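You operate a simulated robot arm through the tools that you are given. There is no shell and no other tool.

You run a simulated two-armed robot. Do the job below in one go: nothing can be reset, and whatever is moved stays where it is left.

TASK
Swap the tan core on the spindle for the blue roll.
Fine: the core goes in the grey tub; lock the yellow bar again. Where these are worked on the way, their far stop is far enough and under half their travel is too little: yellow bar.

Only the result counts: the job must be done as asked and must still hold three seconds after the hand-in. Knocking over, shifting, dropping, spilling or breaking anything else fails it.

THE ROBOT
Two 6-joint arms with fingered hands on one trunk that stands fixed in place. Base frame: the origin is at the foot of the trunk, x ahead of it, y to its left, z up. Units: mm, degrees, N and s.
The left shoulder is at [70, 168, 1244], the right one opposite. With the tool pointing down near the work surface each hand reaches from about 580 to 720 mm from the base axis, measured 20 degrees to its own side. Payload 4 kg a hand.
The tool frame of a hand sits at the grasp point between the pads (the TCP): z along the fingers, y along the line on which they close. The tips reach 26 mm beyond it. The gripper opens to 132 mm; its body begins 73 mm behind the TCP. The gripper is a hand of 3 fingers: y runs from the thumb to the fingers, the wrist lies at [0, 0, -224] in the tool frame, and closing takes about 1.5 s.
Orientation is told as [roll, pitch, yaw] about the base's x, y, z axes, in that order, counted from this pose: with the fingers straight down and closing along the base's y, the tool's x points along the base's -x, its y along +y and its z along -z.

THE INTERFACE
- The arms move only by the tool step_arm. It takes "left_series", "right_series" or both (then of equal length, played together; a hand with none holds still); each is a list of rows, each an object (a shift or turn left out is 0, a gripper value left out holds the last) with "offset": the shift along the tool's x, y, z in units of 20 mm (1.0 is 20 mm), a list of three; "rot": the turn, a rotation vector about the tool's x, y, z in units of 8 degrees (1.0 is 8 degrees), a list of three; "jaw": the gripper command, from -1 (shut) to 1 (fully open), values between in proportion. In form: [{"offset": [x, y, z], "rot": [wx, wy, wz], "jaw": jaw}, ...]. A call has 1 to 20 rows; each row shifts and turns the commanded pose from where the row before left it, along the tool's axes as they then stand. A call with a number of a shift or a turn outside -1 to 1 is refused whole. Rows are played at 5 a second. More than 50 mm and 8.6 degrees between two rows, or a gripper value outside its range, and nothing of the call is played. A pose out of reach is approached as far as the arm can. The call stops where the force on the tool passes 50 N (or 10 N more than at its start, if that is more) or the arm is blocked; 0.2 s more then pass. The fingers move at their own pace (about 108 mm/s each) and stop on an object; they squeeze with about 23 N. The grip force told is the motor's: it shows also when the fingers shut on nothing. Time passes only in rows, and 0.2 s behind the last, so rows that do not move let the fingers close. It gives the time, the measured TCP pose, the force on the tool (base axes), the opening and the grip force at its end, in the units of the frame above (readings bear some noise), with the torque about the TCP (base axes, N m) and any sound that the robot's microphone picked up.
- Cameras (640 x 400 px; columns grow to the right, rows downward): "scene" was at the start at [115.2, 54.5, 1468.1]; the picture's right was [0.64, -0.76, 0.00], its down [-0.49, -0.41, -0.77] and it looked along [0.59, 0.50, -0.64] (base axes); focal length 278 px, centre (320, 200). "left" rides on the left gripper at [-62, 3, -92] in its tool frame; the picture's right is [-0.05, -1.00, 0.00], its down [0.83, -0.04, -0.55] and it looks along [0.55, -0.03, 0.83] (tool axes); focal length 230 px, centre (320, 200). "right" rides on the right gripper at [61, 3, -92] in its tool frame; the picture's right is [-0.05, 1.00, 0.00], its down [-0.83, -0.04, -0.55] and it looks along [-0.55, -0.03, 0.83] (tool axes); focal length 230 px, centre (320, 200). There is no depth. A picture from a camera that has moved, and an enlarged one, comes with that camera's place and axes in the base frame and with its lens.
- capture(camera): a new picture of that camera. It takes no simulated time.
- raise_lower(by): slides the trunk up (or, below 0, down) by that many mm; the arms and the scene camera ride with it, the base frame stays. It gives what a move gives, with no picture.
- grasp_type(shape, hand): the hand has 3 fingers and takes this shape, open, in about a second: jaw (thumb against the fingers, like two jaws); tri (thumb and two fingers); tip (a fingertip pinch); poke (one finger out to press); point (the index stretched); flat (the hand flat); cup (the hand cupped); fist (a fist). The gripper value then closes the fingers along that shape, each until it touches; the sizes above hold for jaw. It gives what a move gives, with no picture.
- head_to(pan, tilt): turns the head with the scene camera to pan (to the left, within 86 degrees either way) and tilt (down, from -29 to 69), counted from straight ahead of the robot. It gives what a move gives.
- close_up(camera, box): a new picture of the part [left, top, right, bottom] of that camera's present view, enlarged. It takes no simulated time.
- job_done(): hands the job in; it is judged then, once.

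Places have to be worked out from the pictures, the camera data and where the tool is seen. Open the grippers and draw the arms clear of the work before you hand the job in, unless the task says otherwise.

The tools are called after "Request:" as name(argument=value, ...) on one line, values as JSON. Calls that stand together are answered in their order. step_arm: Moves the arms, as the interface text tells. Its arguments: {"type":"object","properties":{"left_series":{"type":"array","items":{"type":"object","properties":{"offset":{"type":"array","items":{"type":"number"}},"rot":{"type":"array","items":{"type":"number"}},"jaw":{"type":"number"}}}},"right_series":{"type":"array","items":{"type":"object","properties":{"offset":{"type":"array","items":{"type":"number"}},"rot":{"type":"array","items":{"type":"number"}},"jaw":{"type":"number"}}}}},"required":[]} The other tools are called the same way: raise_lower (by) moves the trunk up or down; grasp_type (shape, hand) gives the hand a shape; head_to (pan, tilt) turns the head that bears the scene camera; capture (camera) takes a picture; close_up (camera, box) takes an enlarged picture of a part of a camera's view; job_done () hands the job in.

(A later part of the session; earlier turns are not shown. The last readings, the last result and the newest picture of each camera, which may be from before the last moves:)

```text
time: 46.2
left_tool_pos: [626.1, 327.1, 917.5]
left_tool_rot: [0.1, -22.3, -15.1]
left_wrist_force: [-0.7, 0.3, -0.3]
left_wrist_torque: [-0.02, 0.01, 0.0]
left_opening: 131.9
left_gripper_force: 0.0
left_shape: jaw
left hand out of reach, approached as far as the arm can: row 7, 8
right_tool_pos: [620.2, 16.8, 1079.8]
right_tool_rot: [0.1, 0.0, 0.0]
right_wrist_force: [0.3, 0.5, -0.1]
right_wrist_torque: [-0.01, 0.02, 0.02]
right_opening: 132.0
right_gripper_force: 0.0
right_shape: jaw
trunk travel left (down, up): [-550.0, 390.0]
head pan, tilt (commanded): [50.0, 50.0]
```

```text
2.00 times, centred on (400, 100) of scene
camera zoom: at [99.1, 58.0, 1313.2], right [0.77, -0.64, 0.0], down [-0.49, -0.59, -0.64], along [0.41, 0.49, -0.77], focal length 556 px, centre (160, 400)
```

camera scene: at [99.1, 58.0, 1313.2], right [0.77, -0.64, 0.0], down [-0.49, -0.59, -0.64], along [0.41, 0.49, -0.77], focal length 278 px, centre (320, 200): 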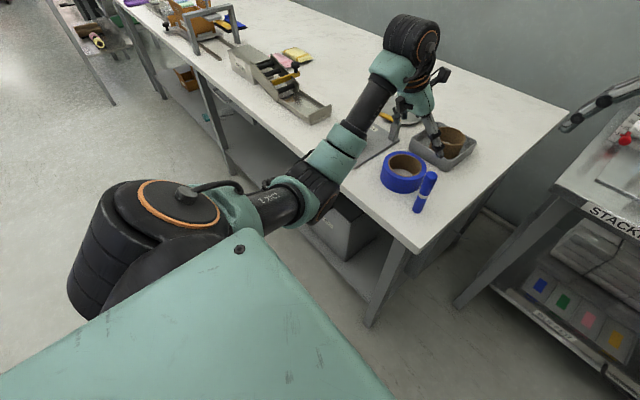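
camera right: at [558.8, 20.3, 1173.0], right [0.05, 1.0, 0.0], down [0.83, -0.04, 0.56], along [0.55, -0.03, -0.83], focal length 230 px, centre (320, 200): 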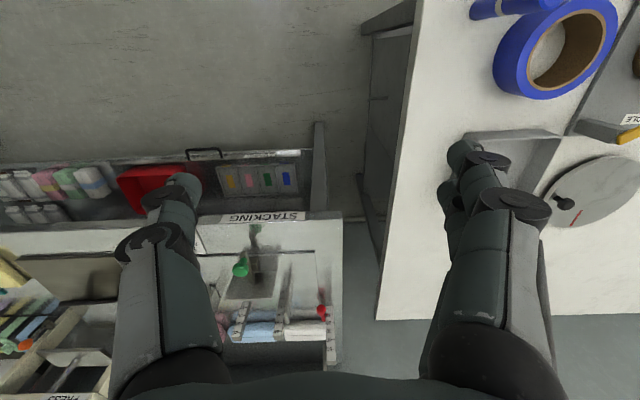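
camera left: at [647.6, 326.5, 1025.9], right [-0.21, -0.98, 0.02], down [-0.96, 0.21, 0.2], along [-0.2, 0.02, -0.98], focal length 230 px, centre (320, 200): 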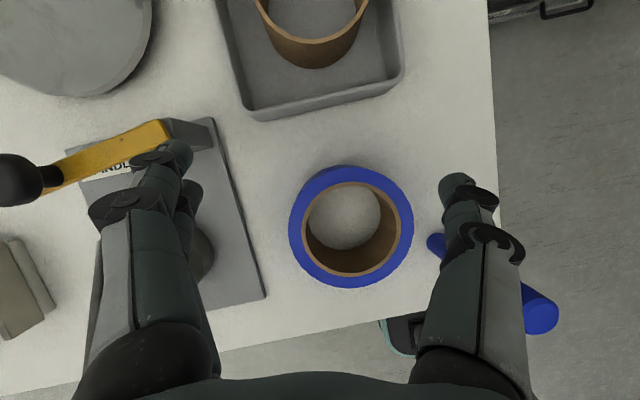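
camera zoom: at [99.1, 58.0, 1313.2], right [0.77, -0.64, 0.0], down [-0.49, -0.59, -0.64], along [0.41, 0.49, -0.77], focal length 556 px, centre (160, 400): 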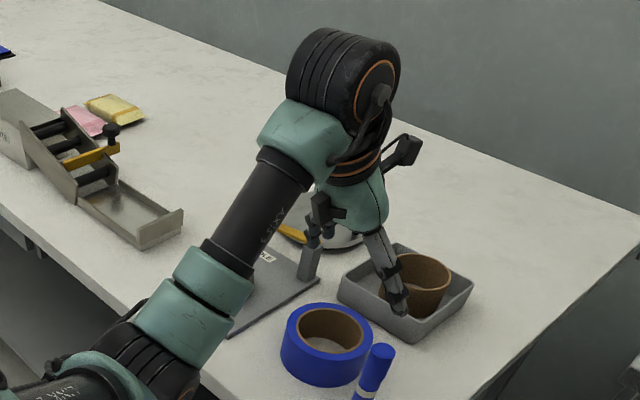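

The arm's base axis seems to point forward at about 20° to its side, and the wrist has been crossing that axis, which is where the arm jams. I will work with the wrist well above it. First I tilt the hand back so the wrist moves off the axis.

Request:
step_arm(left_series=[{"rot": [0, -0.95, 0], "jaw": 0}, {"rot": [0, -0.95, 0]}, {"rot": [0, -0.95, 0]}, {"offset": [0, 0, 0]}])

Request:
capture(camera="left")

Request:
capture(camera="scene")

```text
time: 47.2
left_tool_pos: [625.1, 327.8, 917.1]
left_tool_rot: [0.0, -44.9, -15.2]
left_wrist_force: [0.2, 0.0, 0.4]
left_wrist_torque: [0.0, 0.0, -0.01]
left_opening: 66.5
left_gripper_force: 0.0
left_shape: jaw
right_tool_pos: [620.3, 15.8, 1080.0]
right_tool_rot: [0.1, -0.1, 0.0]
right_wrist_force: [0.1, -0.2, 0.9]
right_wrist_torque: [0.0, -0.01, -0.02]
right_opening: 132.0
right_gripper_force: 0.0
right_shape: jaw
trunk travel left (down, up): [-550.0, 390.0]
head pan, tilt (commanded): [50.0, 50.0]
```

```text
taken
camera left: at [606.0, 337.9, 1025.3], right [-0.22, -0.97, 0.04], down [-0.96, 0.21, -0.19], along [0.18, -0.08, -0.98], focal length 230 px, centre (320, 200)
```

left: 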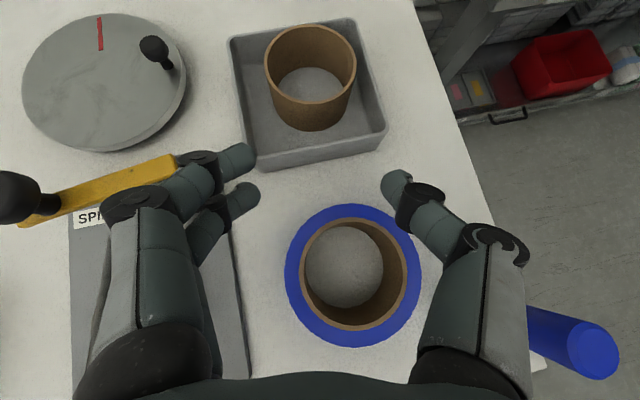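

```text
taken
camera scene: at [99.8, 57.9, 1313.1], right [0.77, -0.64, 0.0], down [-0.49, -0.59, -0.64], along [0.41, 0.49, -0.77], focal length 278 px, centre (320, 200)
```

scene: 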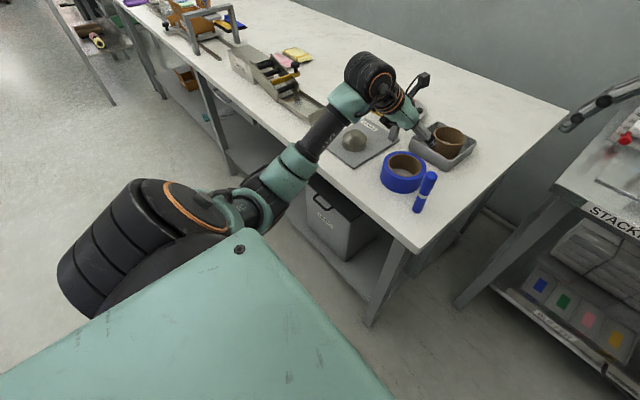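

From here the roll's centre measures (579.5, 311.5) with its top at z ≈ 845. I move the hand left over the spindle area, reducing tilt, and then raise it by 160 mm so the elbow comes up.

Request:
step_arm(left_series=[{"offset": [0.35, 0.65, -0.585], "rot": [0, 0.357, 0]}, {"offset": [0.38, 0.65, -0.565], "rot": [0, 0.357, 0]}, {"offset": [0.405, 0.65, -0.545], "rot": [0, 0.357, 0]}, {"offset": [0.435, 0.65, -0.525], "rot": [0, 0.357, 0]}, {"offset": [0.46, 0.65, -0.5], "rot": [0, 0.357, 0]}, {"offset": [0.485, 0.65, -0.48], "rot": [0, 0.357, 0]}, {"offset": [0.505, 0.65, -0.455], "rot": [0, 0.357, 0]}, {"offset": [0, 0, 0]}])

```text
time: 49.0
left_tool_pos: [558.9, 440.5, 940.4]
left_tool_rot: [0.2, -24.8, -15.1]
left_wrist_force: [-0.1, -1.0, 1.0]
left_wrist_torque: [-0.01, 0.01, 0.0]
left_opening: 66.4
left_gripper_force: 0.0
left_shape: jaw
right_tool_pos: [620.7, 16.7, 1080.1]
right_tool_rot: [0.0, 0.0, 0.1]
right_wrist_force: [-0.6, -0.2, -0.2]
right_wrist_torque: [0.03, 0.0, -0.01]
right_opening: 131.9
right_gripper_force: 0.1
right_shape: jaw
trunk travel left (down, up): [-550.0, 390.0]
head pan, tilt (commanded): [50.0, 50.0]
```

The move was clean with no reach warning. Now I raise 160 mm straight up.

Request:
step_arm(left_series=[{"offset": [-0.423, 0, -0.906]}, {"offset": [-0.423, 0, -0.906]}, {"offset": [-0.423, 0, -0.906]}, {"offset": [-0.423, 0, -0.906]}, {"offset": [-0.423, 0, -0.906]}, {"offset": [-0.423, 0, -0.906]}, {"offset": [-0.423, 0, -0.906]}, {"offset": [-0.423, 0, -0.906]}])

Request:
capture(camera="scene")

```text
time: 50.8
left_tool_pos: [520.3, 469.2, 1038.2]
left_tool_rot: [0.1, -25.2, -15.1]
left_wrist_force: [0.2, 0.0, -0.5]
left_wrist_torque: [-0.03, 0.02, 0.03]
left_opening: 66.6
left_gripper_force: 0.0
left_shape: jaw
left hand out of reach, approached as far as the arm can: row 4, 5, 6, 7, 8
right_tool_pos: [618.9, 15.7, 1080.2]
right_tool_rot: [0.0, 0.0, 0.1]
right_wrist_force: [-0.2, -0.1, 0.2]
right_wrist_torque: [-0.01, 0.0, 0.0]
right_opening: 131.8
right_gripper_force: 0.0
right_shape: jaw
trunk travel left (down, up): [-550.0, 390.0]
head pan, tilt (commanded): [50.0, 50.0]
```

```text
taken
camera scene: at [99.0, 58.5, 1313.1], right [0.77, -0.64, 0.0], down [-0.49, -0.59, -0.64], along [0.41, 0.49, -0.77], focal length 278 px, centre (320, 200)
```

scene: 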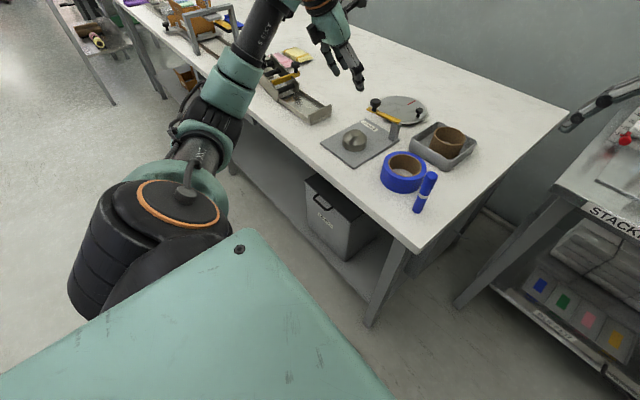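

With a lower trunk the elbow hangs low and the wrist bends to its limit, so the nominal height suits pointing down at the table better. I raise the trunk back by 140 mm; the hand is free in the air.

Request:
raise_lower(by=140)

Request:
head_to(pan=42, tilt=44)

Request:
capture(camera="scene")

```text
time: 52.5
left_tool_pos: [520.5, 471.5, 1177.9]
left_tool_rot: [0.1, -25.1, -15.0]
left_wrist_force: [0.5, 0.6, -1.0]
left_wrist_torque: [0.02, -0.01, -0.01]
left_opening: 66.8
left_gripper_force: 0.2
left_shape: jaw
right_tool_pos: [618.4, 16.0, 1219.1]
right_tool_rot: [0.0, 0.0, 0.0]
right_wrist_force: [0.3, -0.2, 0.3]
right_wrist_torque: [-0.01, -0.01, -0.01]
right_opening: 131.6
right_gripper_force: 0.1
right_shape: jaw
trunk travel left (down, up): [-690.0, 250.0]
head pan, tilt (commanded): [50.0, 50.0]
```

```text
time: 53.1
left_tool_pos: [520.0, 469.5, 1178.6]
left_tool_rot: [0.1, -25.1, -15.0]
left_wrist_force: [0.6, -1.2, -0.1]
left_wrist_torque: [0.01, -0.04, 0.0]
left_opening: 66.7
left_gripper_force: 0.1
left_shape: jaw
right_tool_pos: [620.7, 16.1, 1219.9]
right_tool_rot: [0.1, 0.0, 0.1]
right_wrist_force: [-0.2, -0.1, -0.7]
right_wrist_torque: [0.03, -0.02, 0.0]
right_opening: 132.0
right_gripper_force: 0.0
right_shape: jaw
trunk travel left (down, up): [-690.0, 250.0]
head pan, tilt (commanded): [42.0, 44.0]
```

```text
taken
camera scene: at [111.1, 54.5, 1461.4], right [0.67, -0.74, 0.0], down [-0.52, -0.47, -0.72], along [0.53, 0.48, -0.7], focal length 278 px, centre (320, 200)
```

scene: 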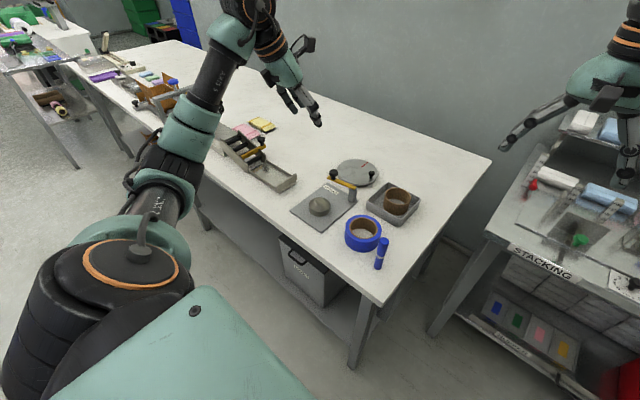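

The trunk is back at its nominal height. I descend 150 mm here, left of the roll, before moving over it.

Request:
step_arm(left_series=[{"offset": [0.401, 0, 0.861]}, {"offset": [0.401, 0, 0.861]}, {"offset": [0.401, 0, 0.861]}, {"offset": [0.401, 0, 0.861]}, {"offset": [0.401, 0, 0.861]}, {"offset": [0.401, 0, 0.861]}, {"offset": [0.401, 0, 0.861]}, {"offset": [0.401, 0, 0.861]}])

```text
time: 55.0
left_tool_pos: [521.4, 469.1, 1024.9]
left_tool_rot: [0.1, -25.2, -15.1]
left_wrist_force: [-0.2, 0.1, 0.5]
left_wrist_torque: [0.02, 0.01, 0.0]
left_opening: 66.8
left_gripper_force: 0.2
left_shape: jaw
right_tool_pos: [619.8, 16.8, 1220.2]
right_tool_rot: [0.1, -0.1, 0.2]
right_wrist_force: [-0.3, 0.3, 0.5]
right_wrist_torque: [-0.01, 0.04, 0.04]
right_opening: 132.1
right_gripper_force: 0.2
right_shape: jaw
trunk travel left (down, up): [-690.0, 250.0]
head pan, tilt (commanded): [42.0, 44.0]
```

That was clean. I continue down to z ≈ 950 and then shift toward the roll.

Request:
step_arm(left_series=[{"offset": [0.401, 0, 0.861]}, {"offset": [0.401, 0, 0.861]}, {"offset": [0.401, 0, 0.861]}, {"offset": [0.401, 0, 0.861]}, {"offset": [0, -0.9, 0]}, {"offset": [0, -0.9, 0]}, {"offset": [0, -0.9, 0]}])

Request:
capture(camera="scene")

```text
time: 56.5
left_tool_pos: [506.4, 416.6, 950.2]
left_tool_rot: [0.0, -25.1, -15.1]
left_wrist_force: [0.5, -0.2, 0.1]
left_wrist_torque: [0.02, 0.03, 0.03]
left_opening: 66.5
left_gripper_force: 0.1
left_shape: jaw
right_tool_pos: [619.8, 15.8, 1219.7]
right_tool_rot: [0.1, 0.0, 0.1]
right_wrist_force: [0.2, 0.8, 0.5]
right_wrist_torque: [0.0, -0.02, -0.02]
right_opening: 132.1
right_gripper_force: 0.1
right_shape: jaw
trunk travel left (down, up): [-690.0, 250.0]
head pan, tilt (commanded): [42.0, 44.0]
```

```text
taken
camera scene: at [111.0, 54.3, 1461.4], right [0.67, -0.74, 0.0], down [-0.52, -0.47, -0.72], along [0.53, 0.48, -0.69], focal length 278 px, centre (320, 200)
```

scene: 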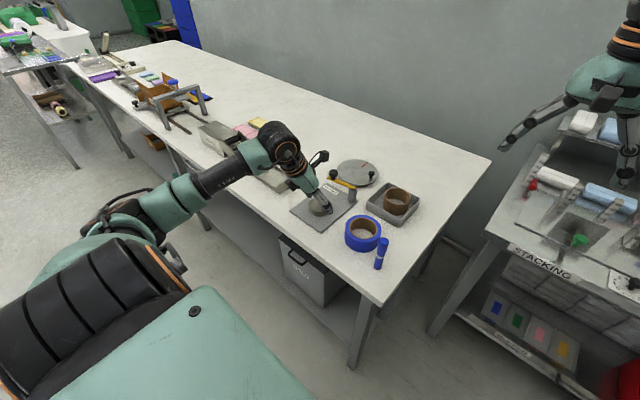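

The elbow is now well out to the left and the arm moves freely. I go on toward a hover near the roll.

Request:
step_arm(left_series=[{"offset": [-0.788, -0.661, 0.423]}, {"offset": [-0.788, -0.661, 0.423]}, {"offset": [-0.788, -0.661, 0.423]}, {"offset": [-0.788, -0.661, 0.423]}, {"offset": [-0.788, -0.661, 0.423]}])

Request:
capture(camera="left")

Request:
capture(camera="scene")

```text
time: 57.8
left_tool_pos: [577.1, 330.7, 944.1]
left_tool_rot: [0.0, -25.0, -15.1]
left_wrist_force: [0.4, -1.4, 0.3]
left_wrist_torque: [0.0, 0.01, 0.0]
left_opening: 66.6
left_gripper_force: 0.1
left_shape: jaw
right_tool_pos: [619.8, 16.3, 1220.1]
right_tool_rot: [0.1, 0.1, 0.1]
right_wrist_force: [-0.2, -0.3, -0.5]
right_wrist_torque: [0.01, 0.05, 0.01]
right_opening: 131.7
right_gripper_force: 0.1
right_shape: jaw
trunk travel left (down, up): [-690.0, 250.0]
head pan, tilt (commanded): [42.0, 44.0]
```

```text
taken
camera left: at [594.2, 330.0, 1053.5], right [-0.21, -0.98, 0.02], down [-0.97, 0.21, 0.15], along [-0.15, 0.01, -0.99], focal length 230 px, centre (320, 200)
```

left: 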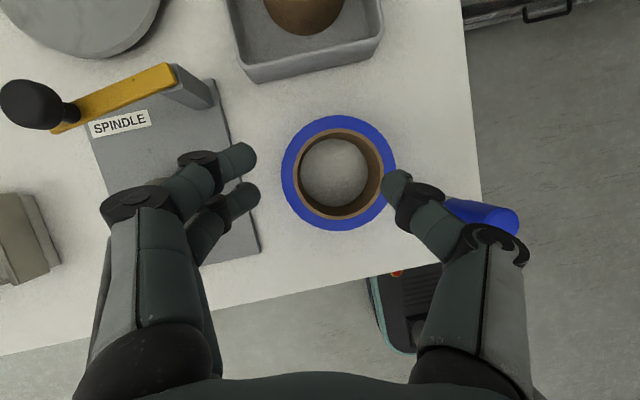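

```text
taken
camera scene: at [111.8, 53.3, 1461.4], right [0.67, -0.74, 0.0], down [-0.52, -0.46, -0.72], along [0.53, 0.48, -0.69], focal length 278 px, centre (320, 200)
```

scene: 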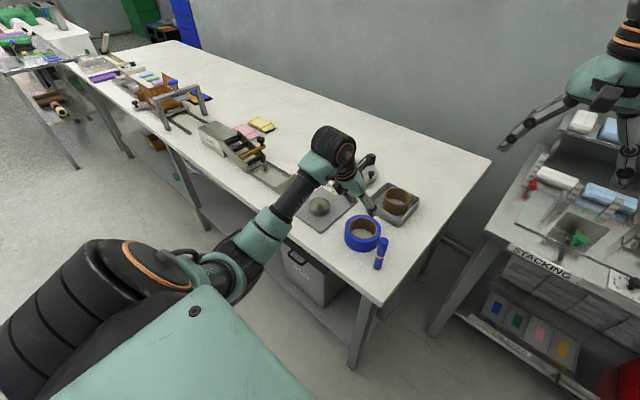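

The hand hovers over the roll at (577, 331, 944) without any reach warning. I turn the yaw to 0 so the thumb stays well away from the pen, open fully, and centre over the roll.

Request:
step_arm(left_series=[{"rot": [-0.399, 0, -0.855], "jaw": 1}, {"rot": [-0.399, 0, -0.855]}, {"offset": [-0.11, -0.96, 0.05]}, {"offset": [0, 0, 0]}])

Request:
capture(camera="left")

Request:
close_up(camera="scene", box=[290, 130, 430, 290])

```text
time: 58.8
left_tool_pos: [579.2, 311.7, 946.9]
left_tool_rot: [0.0, -25.3, 0.1]
left_wrist_force: [-0.4, -0.5, 0.6]
left_wrist_torque: [-0.02, -0.01, 0.02]
left_opening: 131.9
left_gripper_force: 0.1
left_shape: jaw
right_tool_pos: [619.2, 16.6, 1219.7]
right_tool_rot: [-0.1, -0.1, 0.0]
right_wrist_force: [0.5, 0.1, 0.3]
right_wrist_torque: [-0.02, -0.01, 0.03]
right_opening: 131.8
right_gripper_force: 0.0
right_shape: jaw
trunk travel left (down, up): [-690.0, 250.0]
head pan, tilt (commanded): [42.0, 44.0]
```

```text
taken
camera left: at [596.4, 316.2, 1054.8], right [0.05, -1.0, 0.02], down [-0.99, -0.05, 0.15], along [-0.15, -0.03, -0.99], focal length 230 px, centre (320, 200)
```

left: 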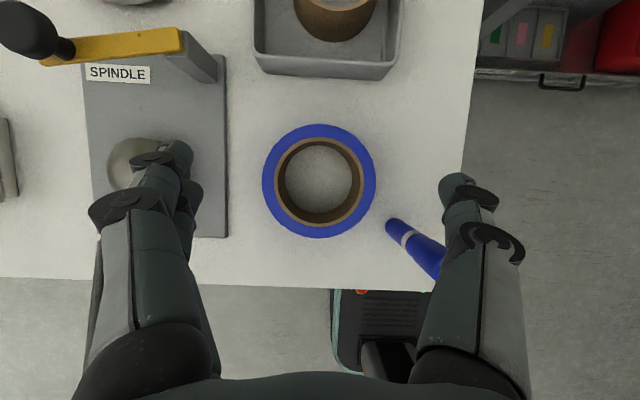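

```text
2.50 times, centred on (360, 210) of scene
camera zoom: at [110.9, 54.8, 1461.4], right [0.67, -0.74, 0.0], down [-0.52, -0.47, -0.72], along [0.53, 0.48, -0.69], focal length 695 px, centre (220, 175)
```

zoom: 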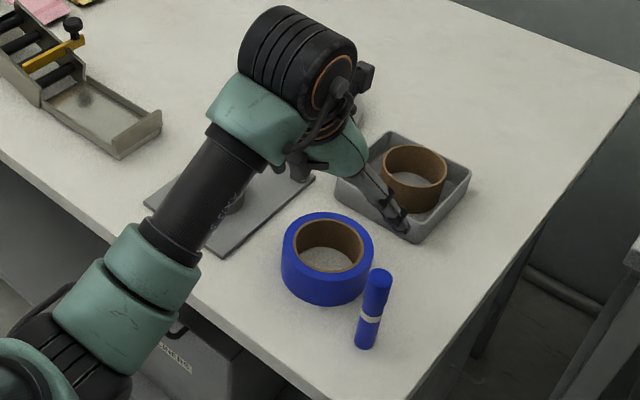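

The roll is centred between the fingers and the pen stands outside the thumb's path. I zoom in to fix the roll's centre precisely and check the thumb's clearance to the pen.

Request:
close_up(camera="left", box=[240, 100, 400, 260])

Request:
close_up(camera="right", box=[400, 0, 640, 150])

Request:
close_up(camera="scene", box=[340, 200, 400, 280])

```text
2.50 times, centred on (320, 180) of left
camera zoom: at [596.4, 316.2, 1054.8], right [0.05, -1.0, 0.02], down [-0.99, -0.05, 0.15], along [-0.15, -0.03, -0.99], focal length 575 px, centre (320, 250)
```

zoom: 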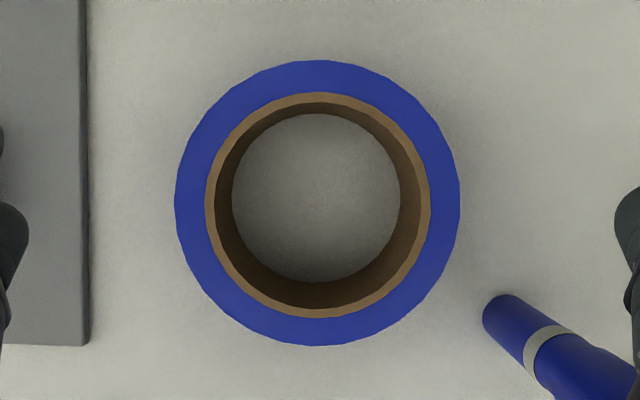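

```text
2.67 times, centred on (520, 75) of right
camera zoom: at [558.9, 20.6, 1312.8], right [0.05, 1.0, 0.0], down [0.83, -0.04, 0.55], along [0.55, -0.03, -0.83], focal length 614 px, centre (-213, 533)
```

zoom: 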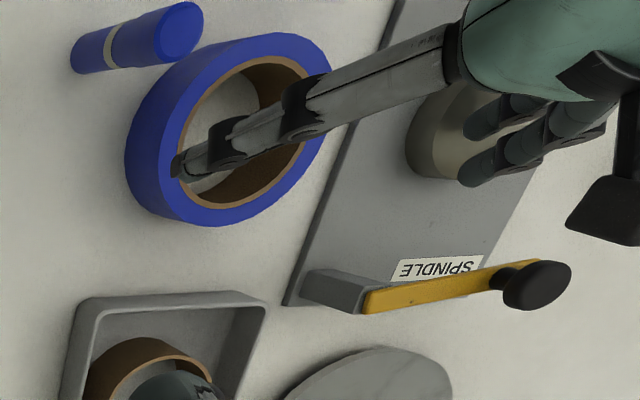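

```text
5.00 times, centred on (370, 240) of scene
camera zoom: at [110.9, 54.8, 1461.4], right [0.67, -0.74, 0.0], down [-0.52, -0.47, -0.72], along [0.53, 0.48, -0.69], focal length 1391 px, centre (70, 0)
```

zoom: 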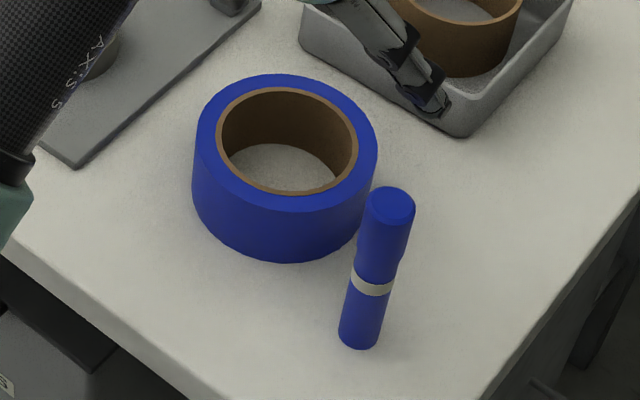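

Roll centre is (582.5, 311.5) with top z ≈ 843 from both cameras, and the pen at (526, 217) leaves about 25 mm to the thumb. I descend most of the way, straddling the roll with the fully open hand.

Request:
step_arm(left_series=[{"offset": [0.367, -0.002, 0.831]}, {"offset": [0.367, -0.002, 0.831]}, {"offset": [0.367, -0.002, 0.831]}, {"offset": [0.367, -0.002, 0.831]}, {"offset": [0.367, -0.002, 0.831]}])

Request:
capture(camera="left")

Request:
close_up(camera="scene", box=[290, 150, 430, 290])

Request:
close_up(camera="right", box=[400, 0, 640, 150])

```text
time: 60.0
left_tool_pos: [579.5, 320.1, 856.0]
left_tool_rot: [-0.3, -25.2, 0.1]
left_wrist_force: [0.3, 0.3, 0.4]
left_wrist_torque: [0.02, -0.02, -0.03]
left_opening: 131.9
left_gripper_force: 0.1
left_shape: jaw
left hand out of reach, approached as far as the arm can: row 3, 5
right_tool_pos: [620.0, 16.9, 1220.2]
right_tool_rot: [0.0, 0.1, 0.0]
right_wrist_force: [0.5, 0.7, -0.9]
right_wrist_torque: [0.0, 0.01, -0.01]
right_opening: 132.1
right_gripper_force: 0.0
right_shape: jaw
trunk travel left (down, up): [-690.0, 250.0]
head pan, tilt (commanded): [42.0, 44.0]
```

```text
taken
camera left: at [595.4, 325.7, 964.4], right [0.05, -1.0, 0.03], down [-0.99, -0.04, 0.15], along [-0.15, -0.03, -0.99], focal length 230 px, centre (320, 200)
```

left: 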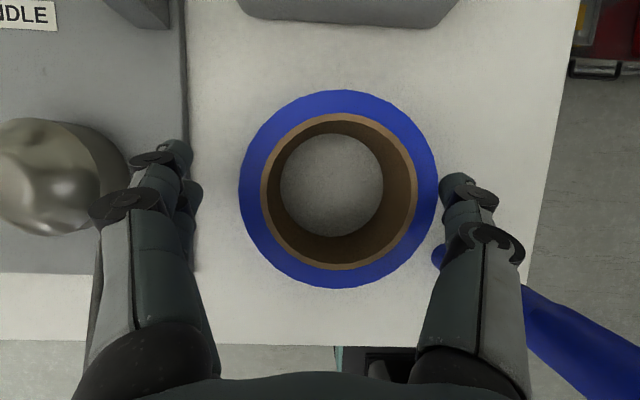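

```text
2.86 times, centred on (360, 220) of scene
camera zoom: at [111.1, 54.6, 1461.4], right [0.67, -0.74, 0.0], down [-0.52, -0.47, -0.72], along [0.53, 0.48, -0.69], focal length 795 px, centre (206, 143)
```

zoom: 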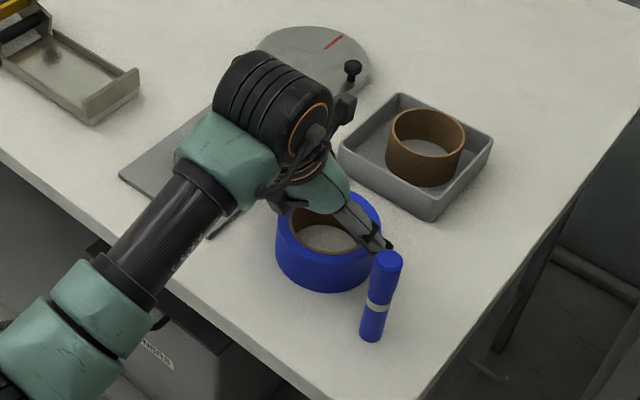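

```text
2.67 times, centred on (520, 75) of right
camera zoom: at [559.0, 20.5, 1312.8], right [0.05, 1.0, 0.0], down [0.83, -0.04, 0.55], along [0.55, -0.03, -0.83], focal length 614 px, centre (-213, 533)
```

zoom: 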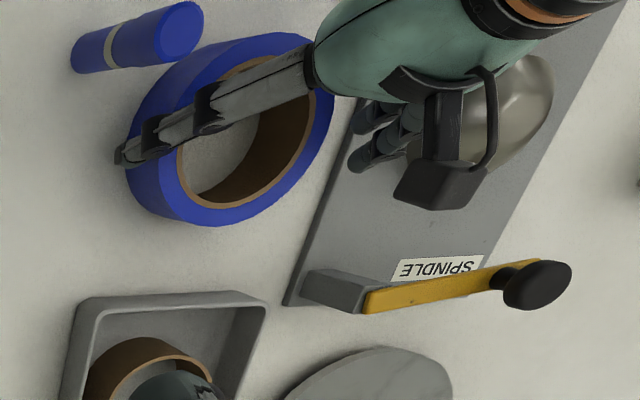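

The wrist cannot pass inside a bearing of about 20° from the shoulder, so the hand drifted 8 mm in y; the thumb did not touch the roll. I rise 30 mm, tilt to 36° with -4° yaw to bring the wrist back, and re-centre.

Request:
step_arm(left_series=[{"offset": [-0.32, 0, -0.68]}, {"offset": [-0.32, 0, -0.68]}, {"rot": [0.125, -0.675, 0.217]}, {"rot": [0.125, -0.675, 0.217]}, {"offset": [-0.145, -0.42, 0.105]}, {"offset": [0, 0, 0]}])

Request:
capture(camera="left")

```text
time: 61.4
left_tool_pos: [581.5, 312.0, 885.4]
left_tool_rot: [0.1, -36.0, -4.0]
left_wrist_force: [-0.1, 0.3, 0.6]
left_wrist_torque: [0.0, -0.01, 0.01]
left_opening: 132.0
left_gripper_force: 0.0
left_shape: jaw
right_tool_pos: [620.4, 16.8, 1219.9]
right_tool_rot: [0.0, 0.0, 0.0]
right_wrist_force: [0.0, 1.5, -0.1]
right_wrist_torque: [-0.02, 0.02, 0.0]
right_opening: 131.9
right_gripper_force: 0.1
right_shape: jaw
trunk travel left (down, up): [-690.0, 250.0]
head pan, tilt (commanded): [42.0, 44.0]
```

```text
taken
camera left: at [578.0, 317.7, 996.0], right [-0.03, -1.0, 0.03], down [-1.0, 0.03, -0.04], along [0.04, -0.03, -1.0], focal length 230 px, centre (320, 200)
```

left: 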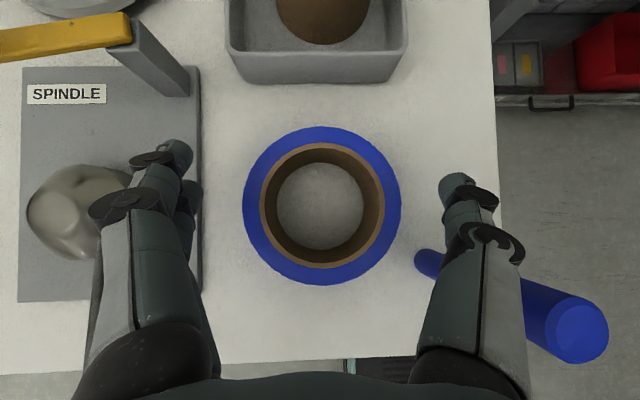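

Centred at (581.5, 312) with no warning. I narrow the opening to 122 mm to keep the thumb further from the pen and descend in two steps.

Request:
step_arm(left_series=[{"offset": [0, 0, 0], "jaw": 0.85}, {"offset": [0.453, -0.007, 0.638]}, {"offset": [0.453, -0.007, 0.638]}])

Request:
capture(camera="left")

Request:
close_up(camera="scene", box=[310, 170, 430, 290])

```text
time: 62.1
left_tool_pos: [580.7, 312.2, 854.4]
left_tool_rot: [0.1, -36.0, -3.9]
left_wrist_force: [0.4, 0.0, 0.3]
left_wrist_torque: [-0.02, -0.03, -0.04]
left_opening: 121.9
left_gripper_force: 0.1
left_shape: jaw
right_tool_pos: [619.6, 16.0, 1220.5]
right_tool_rot: [0.1, 0.0, 0.0]
right_wrist_force: [0.4, -0.8, 0.0]
right_wrist_torque: [-0.01, -0.03, -0.03]
right_opening: 131.5
right_gripper_force: 0.0
right_shape: jaw
trunk travel left (down, up): [-690.0, 250.0]
head pan, tilt (commanded): [42.0, 44.0]
```

```text
taken
camera left: at [577.3, 317.7, 964.6], right [-0.03, -1.0, 0.03], down [-1.0, 0.03, -0.04], along [0.04, -0.03, -1.0], focal length 230 px, centre (320, 200)
```

left: 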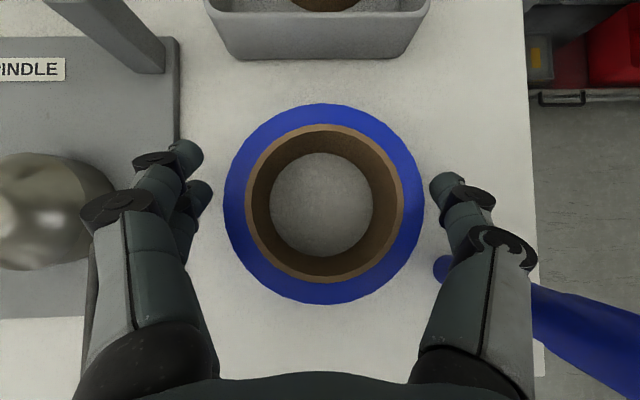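

```text
3.33 times, centred on (370, 230) of scene
camera zoom: at [111.1, 54.3, 1461.4], right [0.67, -0.74, 0.0], down [-0.52, -0.47, -0.72], along [0.53, 0.48, -0.69], focal length 927 px, centre (153, 100)
```

zoom: 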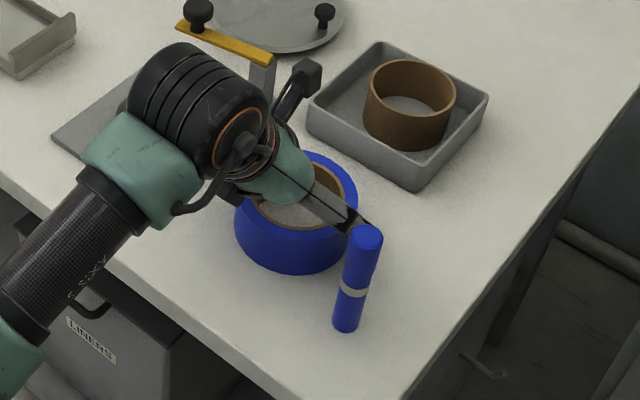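

The roll sits evenly between the fingers and the pen is clear. I descend the last 16 mm and close the grip.

Request:
step_arm(left_series=[{"offset": [0.438, -0.02, 0.67]}, {"jaw": -1}, {"jaw": -1}, {"jaw": -1}, {"jaw": -1}, {"jaw": -1}])

Request:
capture(camera="left")

```text
time: 63.5
left_tool_pos: [582.2, 311.5, 839.6]
left_tool_rot: [0.1, -35.9, -4.0]
left_wrist_force: [-0.2, -0.7, -0.1]
left_wrist_torque: [0.01, -0.04, 0.0]
left_opening: 99.5
left_gripper_force: 22.9
left_shape: jaw
right_tool_pos: [619.2, 16.3, 1220.4]
right_tool_rot: [0.1, 0.0, 0.0]
right_wrist_force: [-0.1, -1.0, -0.3]
right_wrist_torque: [-0.02, 0.0, -0.01]
right_opening: 131.9
right_gripper_force: 0.1
right_shape: jaw
trunk travel left (down, up): [-690.0, 250.0]
head pan, tilt (commanded): [42.0, 44.0]
```

```text
taken
camera left: at [578.8, 316.7, 948.6], right [-0.03, -1.0, 0.03], down [-1.0, 0.03, -0.04], along [0.04, -0.03, -1.0], focal length 230 px, centre (320, 200)
```

left: 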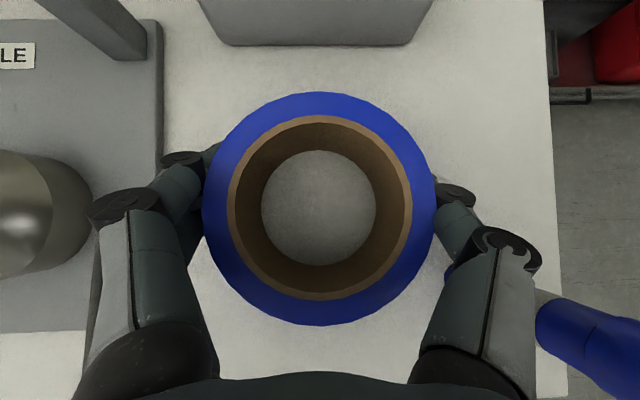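

The roll is gripped at 99.5 mm with 23 N. I lift it straight up and check.

Request:
step_arm(left_series=[{"offset": [-0.294, 0, -0.405]}, {"offset": [-0.441, 0, -0.607]}, {"offset": [-0.588, 0, -0.809]}, {"offset": [-0.588, 0, -0.809]}, {"offset": [0, 0, 0]}])

Request:
capture(camera="left")

Request:
close_up(camera="scene", box=[290, 150, 430, 290])

```text
time: 64.8
left_tool_pos: [581.8, 309.6, 904.7]
left_tool_rot: [0.0, -35.9, -4.0]
left_wrist_force: [0.0, -0.2, -1.7]
left_wrist_torque: [-0.03, 0.0, 0.02]
left_opening: 99.0
left_gripper_force: 23.0
left_shape: jaw
right_tool_pos: [621.3, 16.6, 1218.9]
right_tool_rot: [0.0, 0.0, 0.0]
right_wrist_force: [0.3, 0.0, -0.1]
right_wrist_torque: [0.02, 0.0, -0.02]
right_opening: 132.0
right_gripper_force: 0.1
right_shape: jaw
trunk travel left (down, up): [-690.0, 250.0]
head pan, tilt (commanded): [42.0, 44.0]
```

```text
taken
camera left: at [578.4, 315.8, 1013.6], right [-0.03, -1.0, 0.03], down [-1.0, 0.03, -0.04], along [0.04, -0.03, -1.0], focal length 230 px, centre (320, 200)
```

left: 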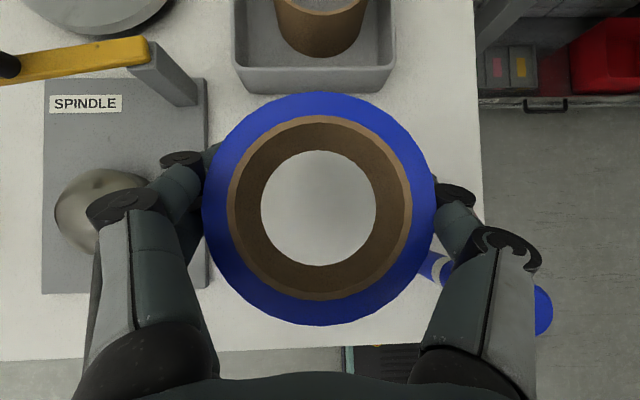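

```text
2.86 times, centred on (360, 220) of scene
camera zoom: at [111.2, 54.6, 1461.4], right [0.67, -0.74, 0.0], down [-0.52, -0.47, -0.72], along [0.53, 0.48, -0.69], focal length 795 px, centre (206, 143)
```

zoom: 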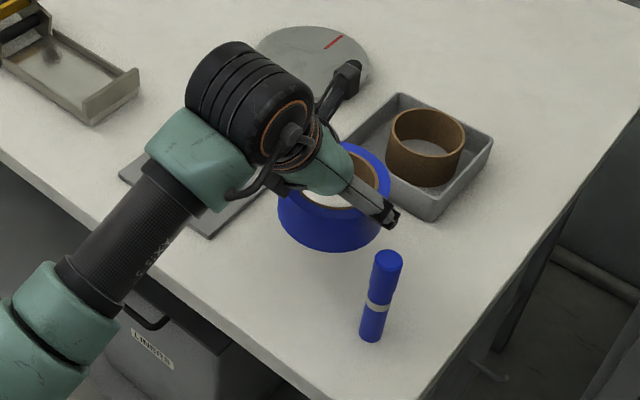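

The roll is lifted level and clear. I raise it another 12 mm and carry it along +y to above the spindle.

Request:
step_arm(left_series=[{"offset": [-0.353, 0, -0.485]}, {"offset": [0.054, 0.953, -0.039]}, {"offset": [0.054, 0.953, -0.039]}, {"offset": [0.054, 0.953, -0.039]}, {"offset": [0.054, 0.953, -0.039]}, {"offset": [0.054, 0.953, -0.039]}, {"offset": [0.054, 0.953, -0.039]}, {"offset": [0.054, 0.953, -0.039]}, {"offset": [0.054, 0.953, -0.039]}, {"offset": [0.054, 0.953, -0.039]}, {"offset": [0, 0, 0]}])

Request:
capture(camera="left")

Request:
close_up(camera="scene", box=[250, 130, 410, 270])

```text
time: 67.2
left_tool_pos: [581.5, 483.2, 915.9]
left_tool_rot: [0.1, -35.9, -4.0]
left_wrist_force: [-0.4, -0.3, -2.3]
left_wrist_torque: [0.02, -0.02, -0.02]
left_opening: 99.3
left_gripper_force: 22.9
left_shape: jaw
right_tool_pos: [620.2, 17.3, 1219.1]
right_tool_rot: [0.1, 0.0, 0.0]
right_wrist_force: [-0.6, 0.1, 0.7]
right_wrist_torque: [0.0, -0.03, 0.01]
right_opening: 131.7
right_gripper_force: 0.1
right_shape: jaw
trunk travel left (down, up): [-690.0, 250.0]
head pan, tilt (commanded): [42.0, 44.0]
```

```text
taken
camera left: at [578.8, 489.0, 1026.2], right [-0.03, -1.0, 0.03], down [-1.0, 0.03, -0.04], along [0.04, -0.03, -1.0], focal length 230 px, centre (320, 200)
```

left: 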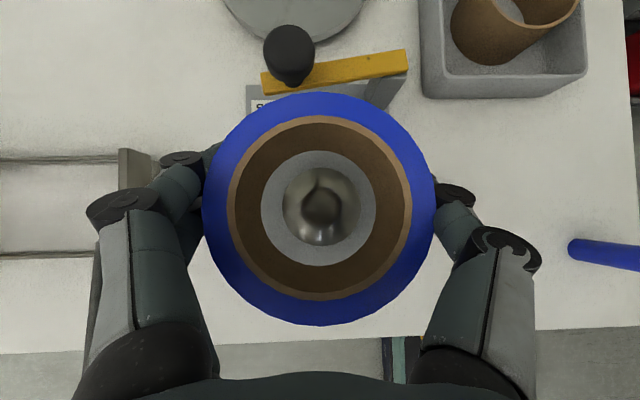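

```text
2.86 times, centred on (330, 200) of scene
camera zoom: at [111.3, 54.4, 1461.4], right [0.67, -0.74, 0.0], down [-0.52, -0.47, -0.72], along [0.53, 0.48, -0.69], focal length 795 px, centre (291, 200)
```

zoom: 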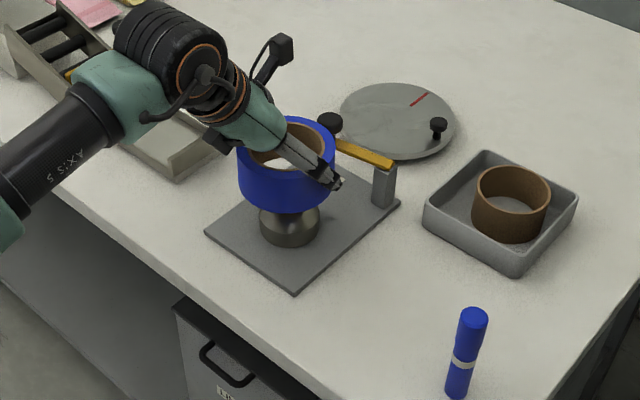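

The spindle shows through the roll's hole, offset by only about (+1.6, -3.7) mm from the hole's centre, with roughly 3 mm radial play. I correct that and descend 25 mm.

Request:
step_arm(left_series=[{"offset": [-0.075, -0.179, 0.054]}, {"offset": [0.235, 0, 0.324]}, {"offset": [0.235, 0, 0.324]}, {"offset": [0.235, 0, 0.324]}, {"offset": [0, 0, 0]}])

Request:
close_up(camera="left", box=[200, 90, 440, 330])

Request:
close_up(camera="scene", box=[285, 160, 355, 240])

```text
time: 68.3
left_tool_pos: [581.8, 479.5, 892.3]
left_tool_rot: [0.2, -35.9, -4.0]
left_wrist_force: [-0.5, 0.0, -1.4]
left_wrist_torque: [0.0, 0.01, 0.0]
left_opening: 99.2
left_gripper_force: 22.4
left_shape: jaw
right_tool_pos: [619.0, 15.2, 1219.6]
right_tool_rot: [0.0, -0.1, 0.0]
right_wrist_force: [0.0, 0.4, 1.0]
right_wrist_torque: [-0.01, 0.0, -0.02]
right_opening: 131.9
right_gripper_force: 0.0
right_shape: jaw
trunk travel left (down, up): [-690.0, 250.0]
head pan, tilt (commanded): [42.0, 44.0]
```

```text
1.67 times, centred on (320, 210) of left
camera zoom: at [579.8, 484.7, 1001.2], right [-0.03, -1.0, 0.03], down [-1.0, 0.03, -0.04], along [0.04, -0.03, -1.0], focal length 384 px, centre (320, 183)
```

zoom: 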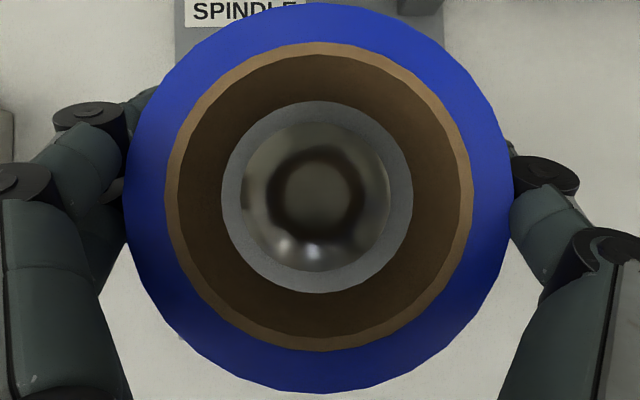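

```text
5.00 times, centred on (320, 200) of scene
camera zoom: at [111.2, 54.7, 1461.4], right [0.67, -0.74, 0.0], down [-0.52, -0.47, -0.72], along [0.53, 0.48, -0.69], focal length 1391 px, centre (320, 200)
```

zoom: 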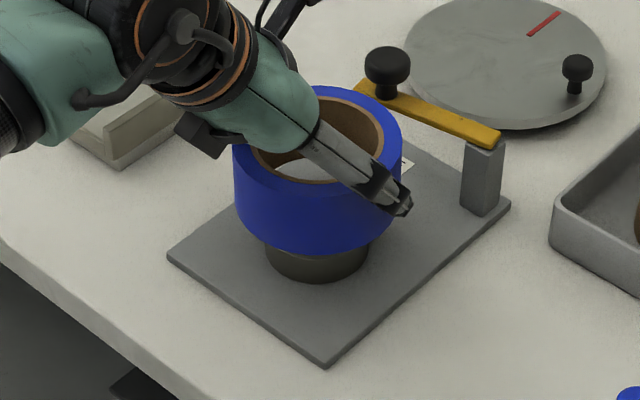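

The hole and spindle are now concentric to within 0.5 mm. I descend onto the spindle, slowing toward the plate and watching the force.

Request:
step_arm(left_series=[{"offset": [0.294, 0, 0.405]}, {"offset": [0.294, 0, 0.405]}, {"offset": [0.294, 0, 0.405]}, {"offset": [0.176, 0, 0.243]}, {"offset": [0, 0, 0]}])

Request:
close_up(camera="left", box=[200, 90, 440, 330])

Request:
close_up(camera="scene", box=[285, 160, 355, 240])

```text
time: 69.5
left_tool_pos: [582.0, 481.6, 856.2]
left_tool_rot: [0.0, -35.9, -4.0]
left_wrist_force: [-0.5, 0.7, -2.2]
left_wrist_torque: [-0.01, 0.0, -0.02]
left_opening: 99.1
left_gripper_force: 23.3
left_shape: jaw
right_tool_pos: [619.9, 16.7, 1220.3]
right_tool_rot: [0.1, 0.0, 0.0]
right_wrist_force: [0.6, 0.0, 0.6]
right_wrist_torque: [0.01, -0.02, 0.02]
right_opening: 132.0
right_gripper_force: 0.0
right_shape: jaw
trunk travel left (down, up): [-690.0, 250.0]
head pan, tilt (commanded): [42.0, 44.0]
```

```text
1.67 times, centred on (320, 210) of left
camera zoom: at [579.2, 485.6, 966.0], right [-0.03, -1.0, 0.03], down [-1.0, 0.03, -0.04], along [0.04, -0.03, -1.0], focal length 384 px, centre (320, 183)
```

zoom: 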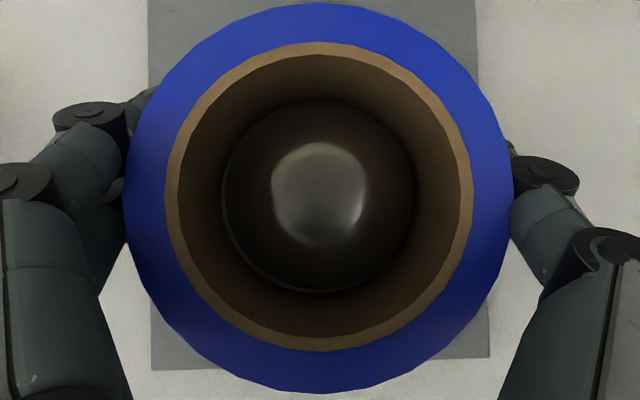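

```text
5.00 times, centred on (320, 200) of scene
camera zoom: at [111.2, 54.6, 1461.4], right [0.67, -0.74, 0.0], down [-0.52, -0.47, -0.72], along [0.53, 0.48, -0.69], focal length 1391 px, centre (320, 200)
```

zoom: 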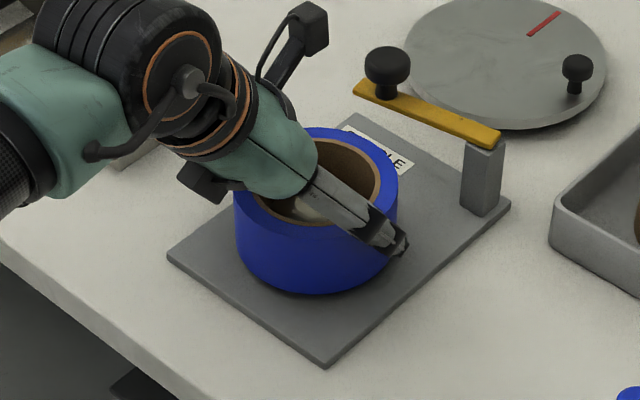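

The spindle has entered the hole without contact. I lower in 3 mm steps until the roll seats on the plate.

Request:
step_arm(left_series=[{"offset": [0.088, 0, 0.121]}, {"offset": [0.088, 0, 0.121]}, {"offset": [0, 0, 0]}])

```text
time: 70.3
left_tool_pos: [583.8, 481.0, 850.4]
left_tool_rot: [0.1, -35.9, -4.0]
left_wrist_force: [-0.2, 0.1, -1.8]
left_wrist_torque: [-0.02, 0.03, 0.0]
left_opening: 99.2
left_gripper_force: 23.4
left_shape: jaw
right_tool_pos: [619.9, 16.5, 1219.8]
right_tool_rot: [-0.1, 0.0, 0.1]
right_wrist_force: [-0.7, -0.3, -0.1]
right_wrist_torque: [-0.02, 0.0, -0.01]
right_opening: 131.9
right_gripper_force: 0.1
right_shape: jaw
trunk travel left (down, up): [-690.0, 250.0]
head pan, tilt (commanded): [42.0, 44.0]
```

No contact yet at z 850. I continue in small steps.

Request:
step_arm(left_series=[{"offset": [0.059, 0, 0.081]}, {"offset": [0.059, 0, 0.081]}, {"offset": [0, 0, 0]}])

```text
time: 71.2
left_tool_pos: [583.5, 480.4, 846.6]
left_tool_rot: [0.1, -36.0, -4.0]
left_wrist_force: [-0.5, -0.1, 0.4]
left_wrist_torque: [0.09, -0.03, -0.04]
left_opening: 99.3
left_gripper_force: 23.4
left_shape: jaw
right_tool_pos: [620.7, 16.4, 1220.1]
right_tool_rot: [0.2, 0.1, 0.0]
right_wrist_force: [0.1, -0.5, -1.1]
right_wrist_torque: [-0.04, -0.01, 0.02]
right_opening: 132.0
right_gripper_force: 0.1
right_shape: jaw
trunk travel left (down, up): [-690.0, 250.0]
head pan, tilt (commanded): [42.0, 44.0]
```

The tool's load went from -1.8 to +0.4 N, so the roll is just touching the plate. I press 1.5 mm more and then open the fingers.

Request:
step_arm(left_series=[{"offset": [0.044, 0, 0.061]}, {"offset": [0, 0, 0]}])

Request:
close_up(camera="scene", box=[285, 160, 355, 240])

```text
time: 71.8
left_tool_pos: [583.2, 479.8, 845.7]
left_tool_rot: [0.2, -36.1, -4.0]
left_wrist_force: [2.2, 0.7, 5.2]
left_wrist_torque: [0.33, -0.17, -0.03]
left_opening: 99.1
left_gripper_force: 23.4
left_shape: jaw
right_tool_pos: [619.9, 16.4, 1221.5]
right_tool_rot: [0.1, 0.0, -0.1]
right_wrist_force: [-0.2, 0.1, -0.4]
right_wrist_torque: [-0.02, 0.0, 0.01]
right_opening: 131.8
right_gripper_force: 0.1
right_shape: jaw
trunk travel left (down, up): [-690.0, 250.0]
head pan, tilt (commanded): [42.0, 44.0]
```

```text
5.00 times, centred on (320, 200) of scene
camera zoom: at [110.2, 53.7, 1461.6], right [0.67, -0.74, 0.0], down [-0.52, -0.46, -0.72], along [0.53, 0.48, -0.69], focal length 1391 px, centre (320, 200)
```

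zoom: 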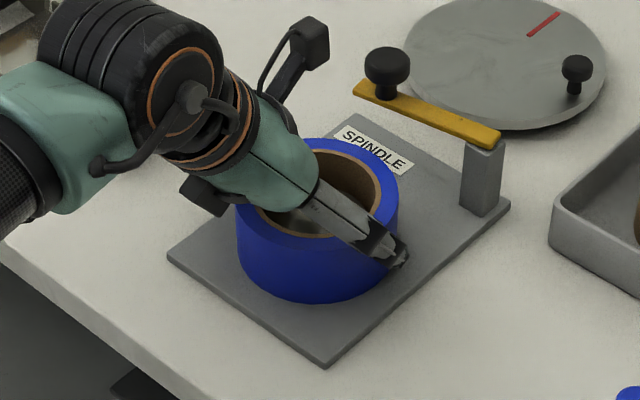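

The roll is seated on the plate with 5 N. I open the fingers.

Request:
step_arm(left_series=[{"jaw": 0.85}, {"jaw": 0.85}, {"jaw": 0.85}, {"jaw": 0.85}])

Request:
capture(camera="left")

```text
time: 72.8
left_tool_pos: [584.1, 481.6, 843.8]
left_tool_rot: [0.0, -35.9, -4.1]
left_wrist_force: [0.8, 0.3, -0.1]
left_wrist_torque: [-0.01, 0.02, 0.04]
left_opening: 122.0
left_gripper_force: 0.0
left_shape: jaw
right_tool_pos: [620.5, 16.2, 1218.9]
right_tool_rot: [0.0, 0.0, 0.1]
right_wrist_force: [-0.4, -0.6, -0.1]
right_wrist_torque: [0.0, -0.01, 0.0]
right_opening: 131.9
right_gripper_force: 0.1
right_shape: jaw
trunk travel left (down, up): [-690.0, 250.0]
head pan, tilt (commanded): [42.0, 44.0]
```

```text
taken
camera left: at [579.7, 485.5, 954.2], right [-0.03, -1.0, 0.03], down [-1.0, 0.03, -0.04], along [0.04, -0.03, -1.0], focal length 230 px, centre (320, 200)
```

left: 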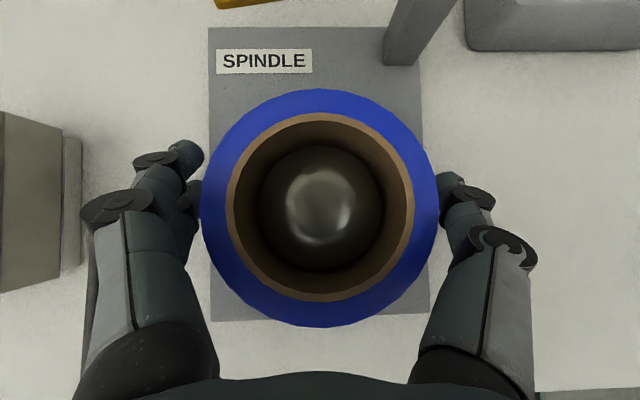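

The roll is on the spindle with its hole around it. I raise the hand straight up, away from it.

Request:
step_arm(left_series=[{"offset": [-0.294, 0, -0.405]}, {"offset": [-0.588, 0, -0.809]}, {"offset": [-0.588, 0, -0.809]}, {"offset": [-0.588, 0, -0.809]}, {"offset": [-0.588, 0, -0.809]}])

Request:
capture(camera="left")

Request:
close_up(camera="scene", box=[265, 140, 405, 260])

```text
time: 74.0
left_tool_pos: [581.8, 481.3, 934.6]
left_tool_rot: [0.1, -35.9, -4.1]
left_wrist_force: [-0.9, -0.3, -1.4]
left_wrist_torque: [0.03, -0.02, -0.01]
left_opening: 122.0
left_gripper_force: 0.0
left_shape: jaw
right_tool_pos: [619.8, 16.5, 1220.2]
right_tool_rot: [0.0, 0.0, 0.0]
right_wrist_force: [-0.1, 0.3, -0.8]
right_wrist_torque: [0.03, 0.0, 0.0]
right_opening: 131.9
right_gripper_force: 0.1
right_shape: jaw
trunk travel left (down, up): [-690.0, 250.0]
head pan, tilt (commanded): [42.0, 44.0]
```

```text
taken
camera left: at [577.8, 485.6, 1045.2], right [-0.03, -1.0, 0.03], down [-1.0, 0.03, -0.04], along [0.04, -0.03, -1.0], focal length 230 px, centre (320, 200)
```

left: 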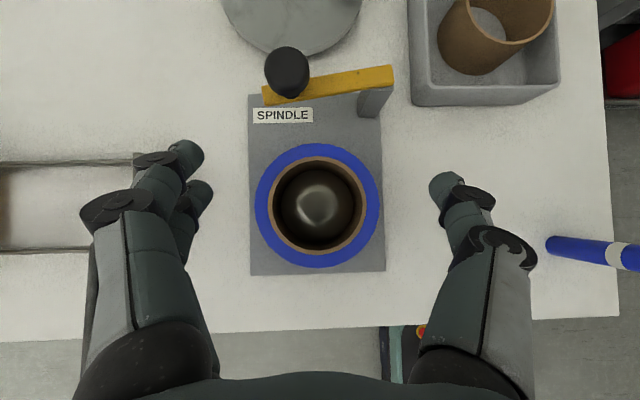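

```text
3.33 times, centred on (335, 200) of scene
camera zoom: at [110.8, 54.3, 1461.4], right [0.67, -0.74, 0.0], down [-0.52, -0.47, -0.72], along [0.53, 0.48, -0.69], focal length 927 px, centre (270, 200)
```

zoom: 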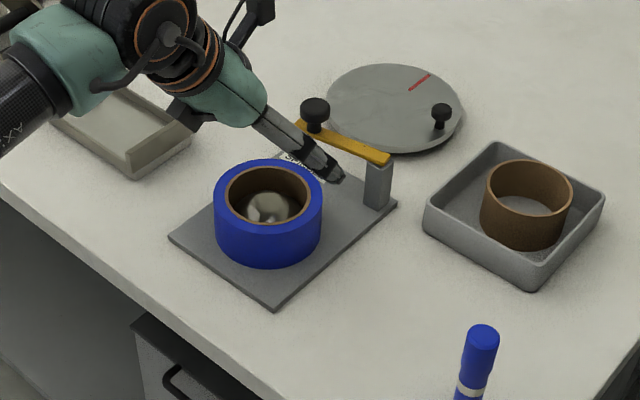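

The roll sits level on the spindle and the knob is at (668.5, 500). To reach it I raise the hand, then lower the trunk 140 mm as before.

Request:
step_arm(left_series=[{"offset": [-0.559, 0, -0.769], "jaw": 0}, {"offset": [-0.559, 0, -0.769]}, {"offset": [-0.559, 0, -0.769]}, {"offset": [-0.559, 0, -0.769]}, {"offset": [-0.559, 0, -0.769]}, {"offset": [-0.559, 0, -0.769]}, {"offset": [-0.559, 0, -0.769]}, {"offset": [-0.559, 0, -0.769]}])

```text
time: 75.8
left_tool_pos: [584.4, 481.7, 1086.9]
left_tool_rot: [0.1, -36.0, -4.0]
left_wrist_force: [-0.2, 0.2, -0.2]
left_wrist_torque: [-0.01, -0.02, 0.0]
left_opening: 66.7
left_gripper_force: 0.1
left_shape: jaw
right_tool_pos: [620.7, 15.8, 1218.8]
right_tool_rot: [0.0, 0.0, 0.0]
right_wrist_force: [0.6, 0.6, 0.6]
right_wrist_torque: [-0.03, 0.0, -0.02]
right_opening: 132.0
right_gripper_force: 0.1
right_shape: jaw
trunk travel left (down, up): [-690.0, 250.0]
head pan, tilt (commanded): [42.0, 44.0]
```

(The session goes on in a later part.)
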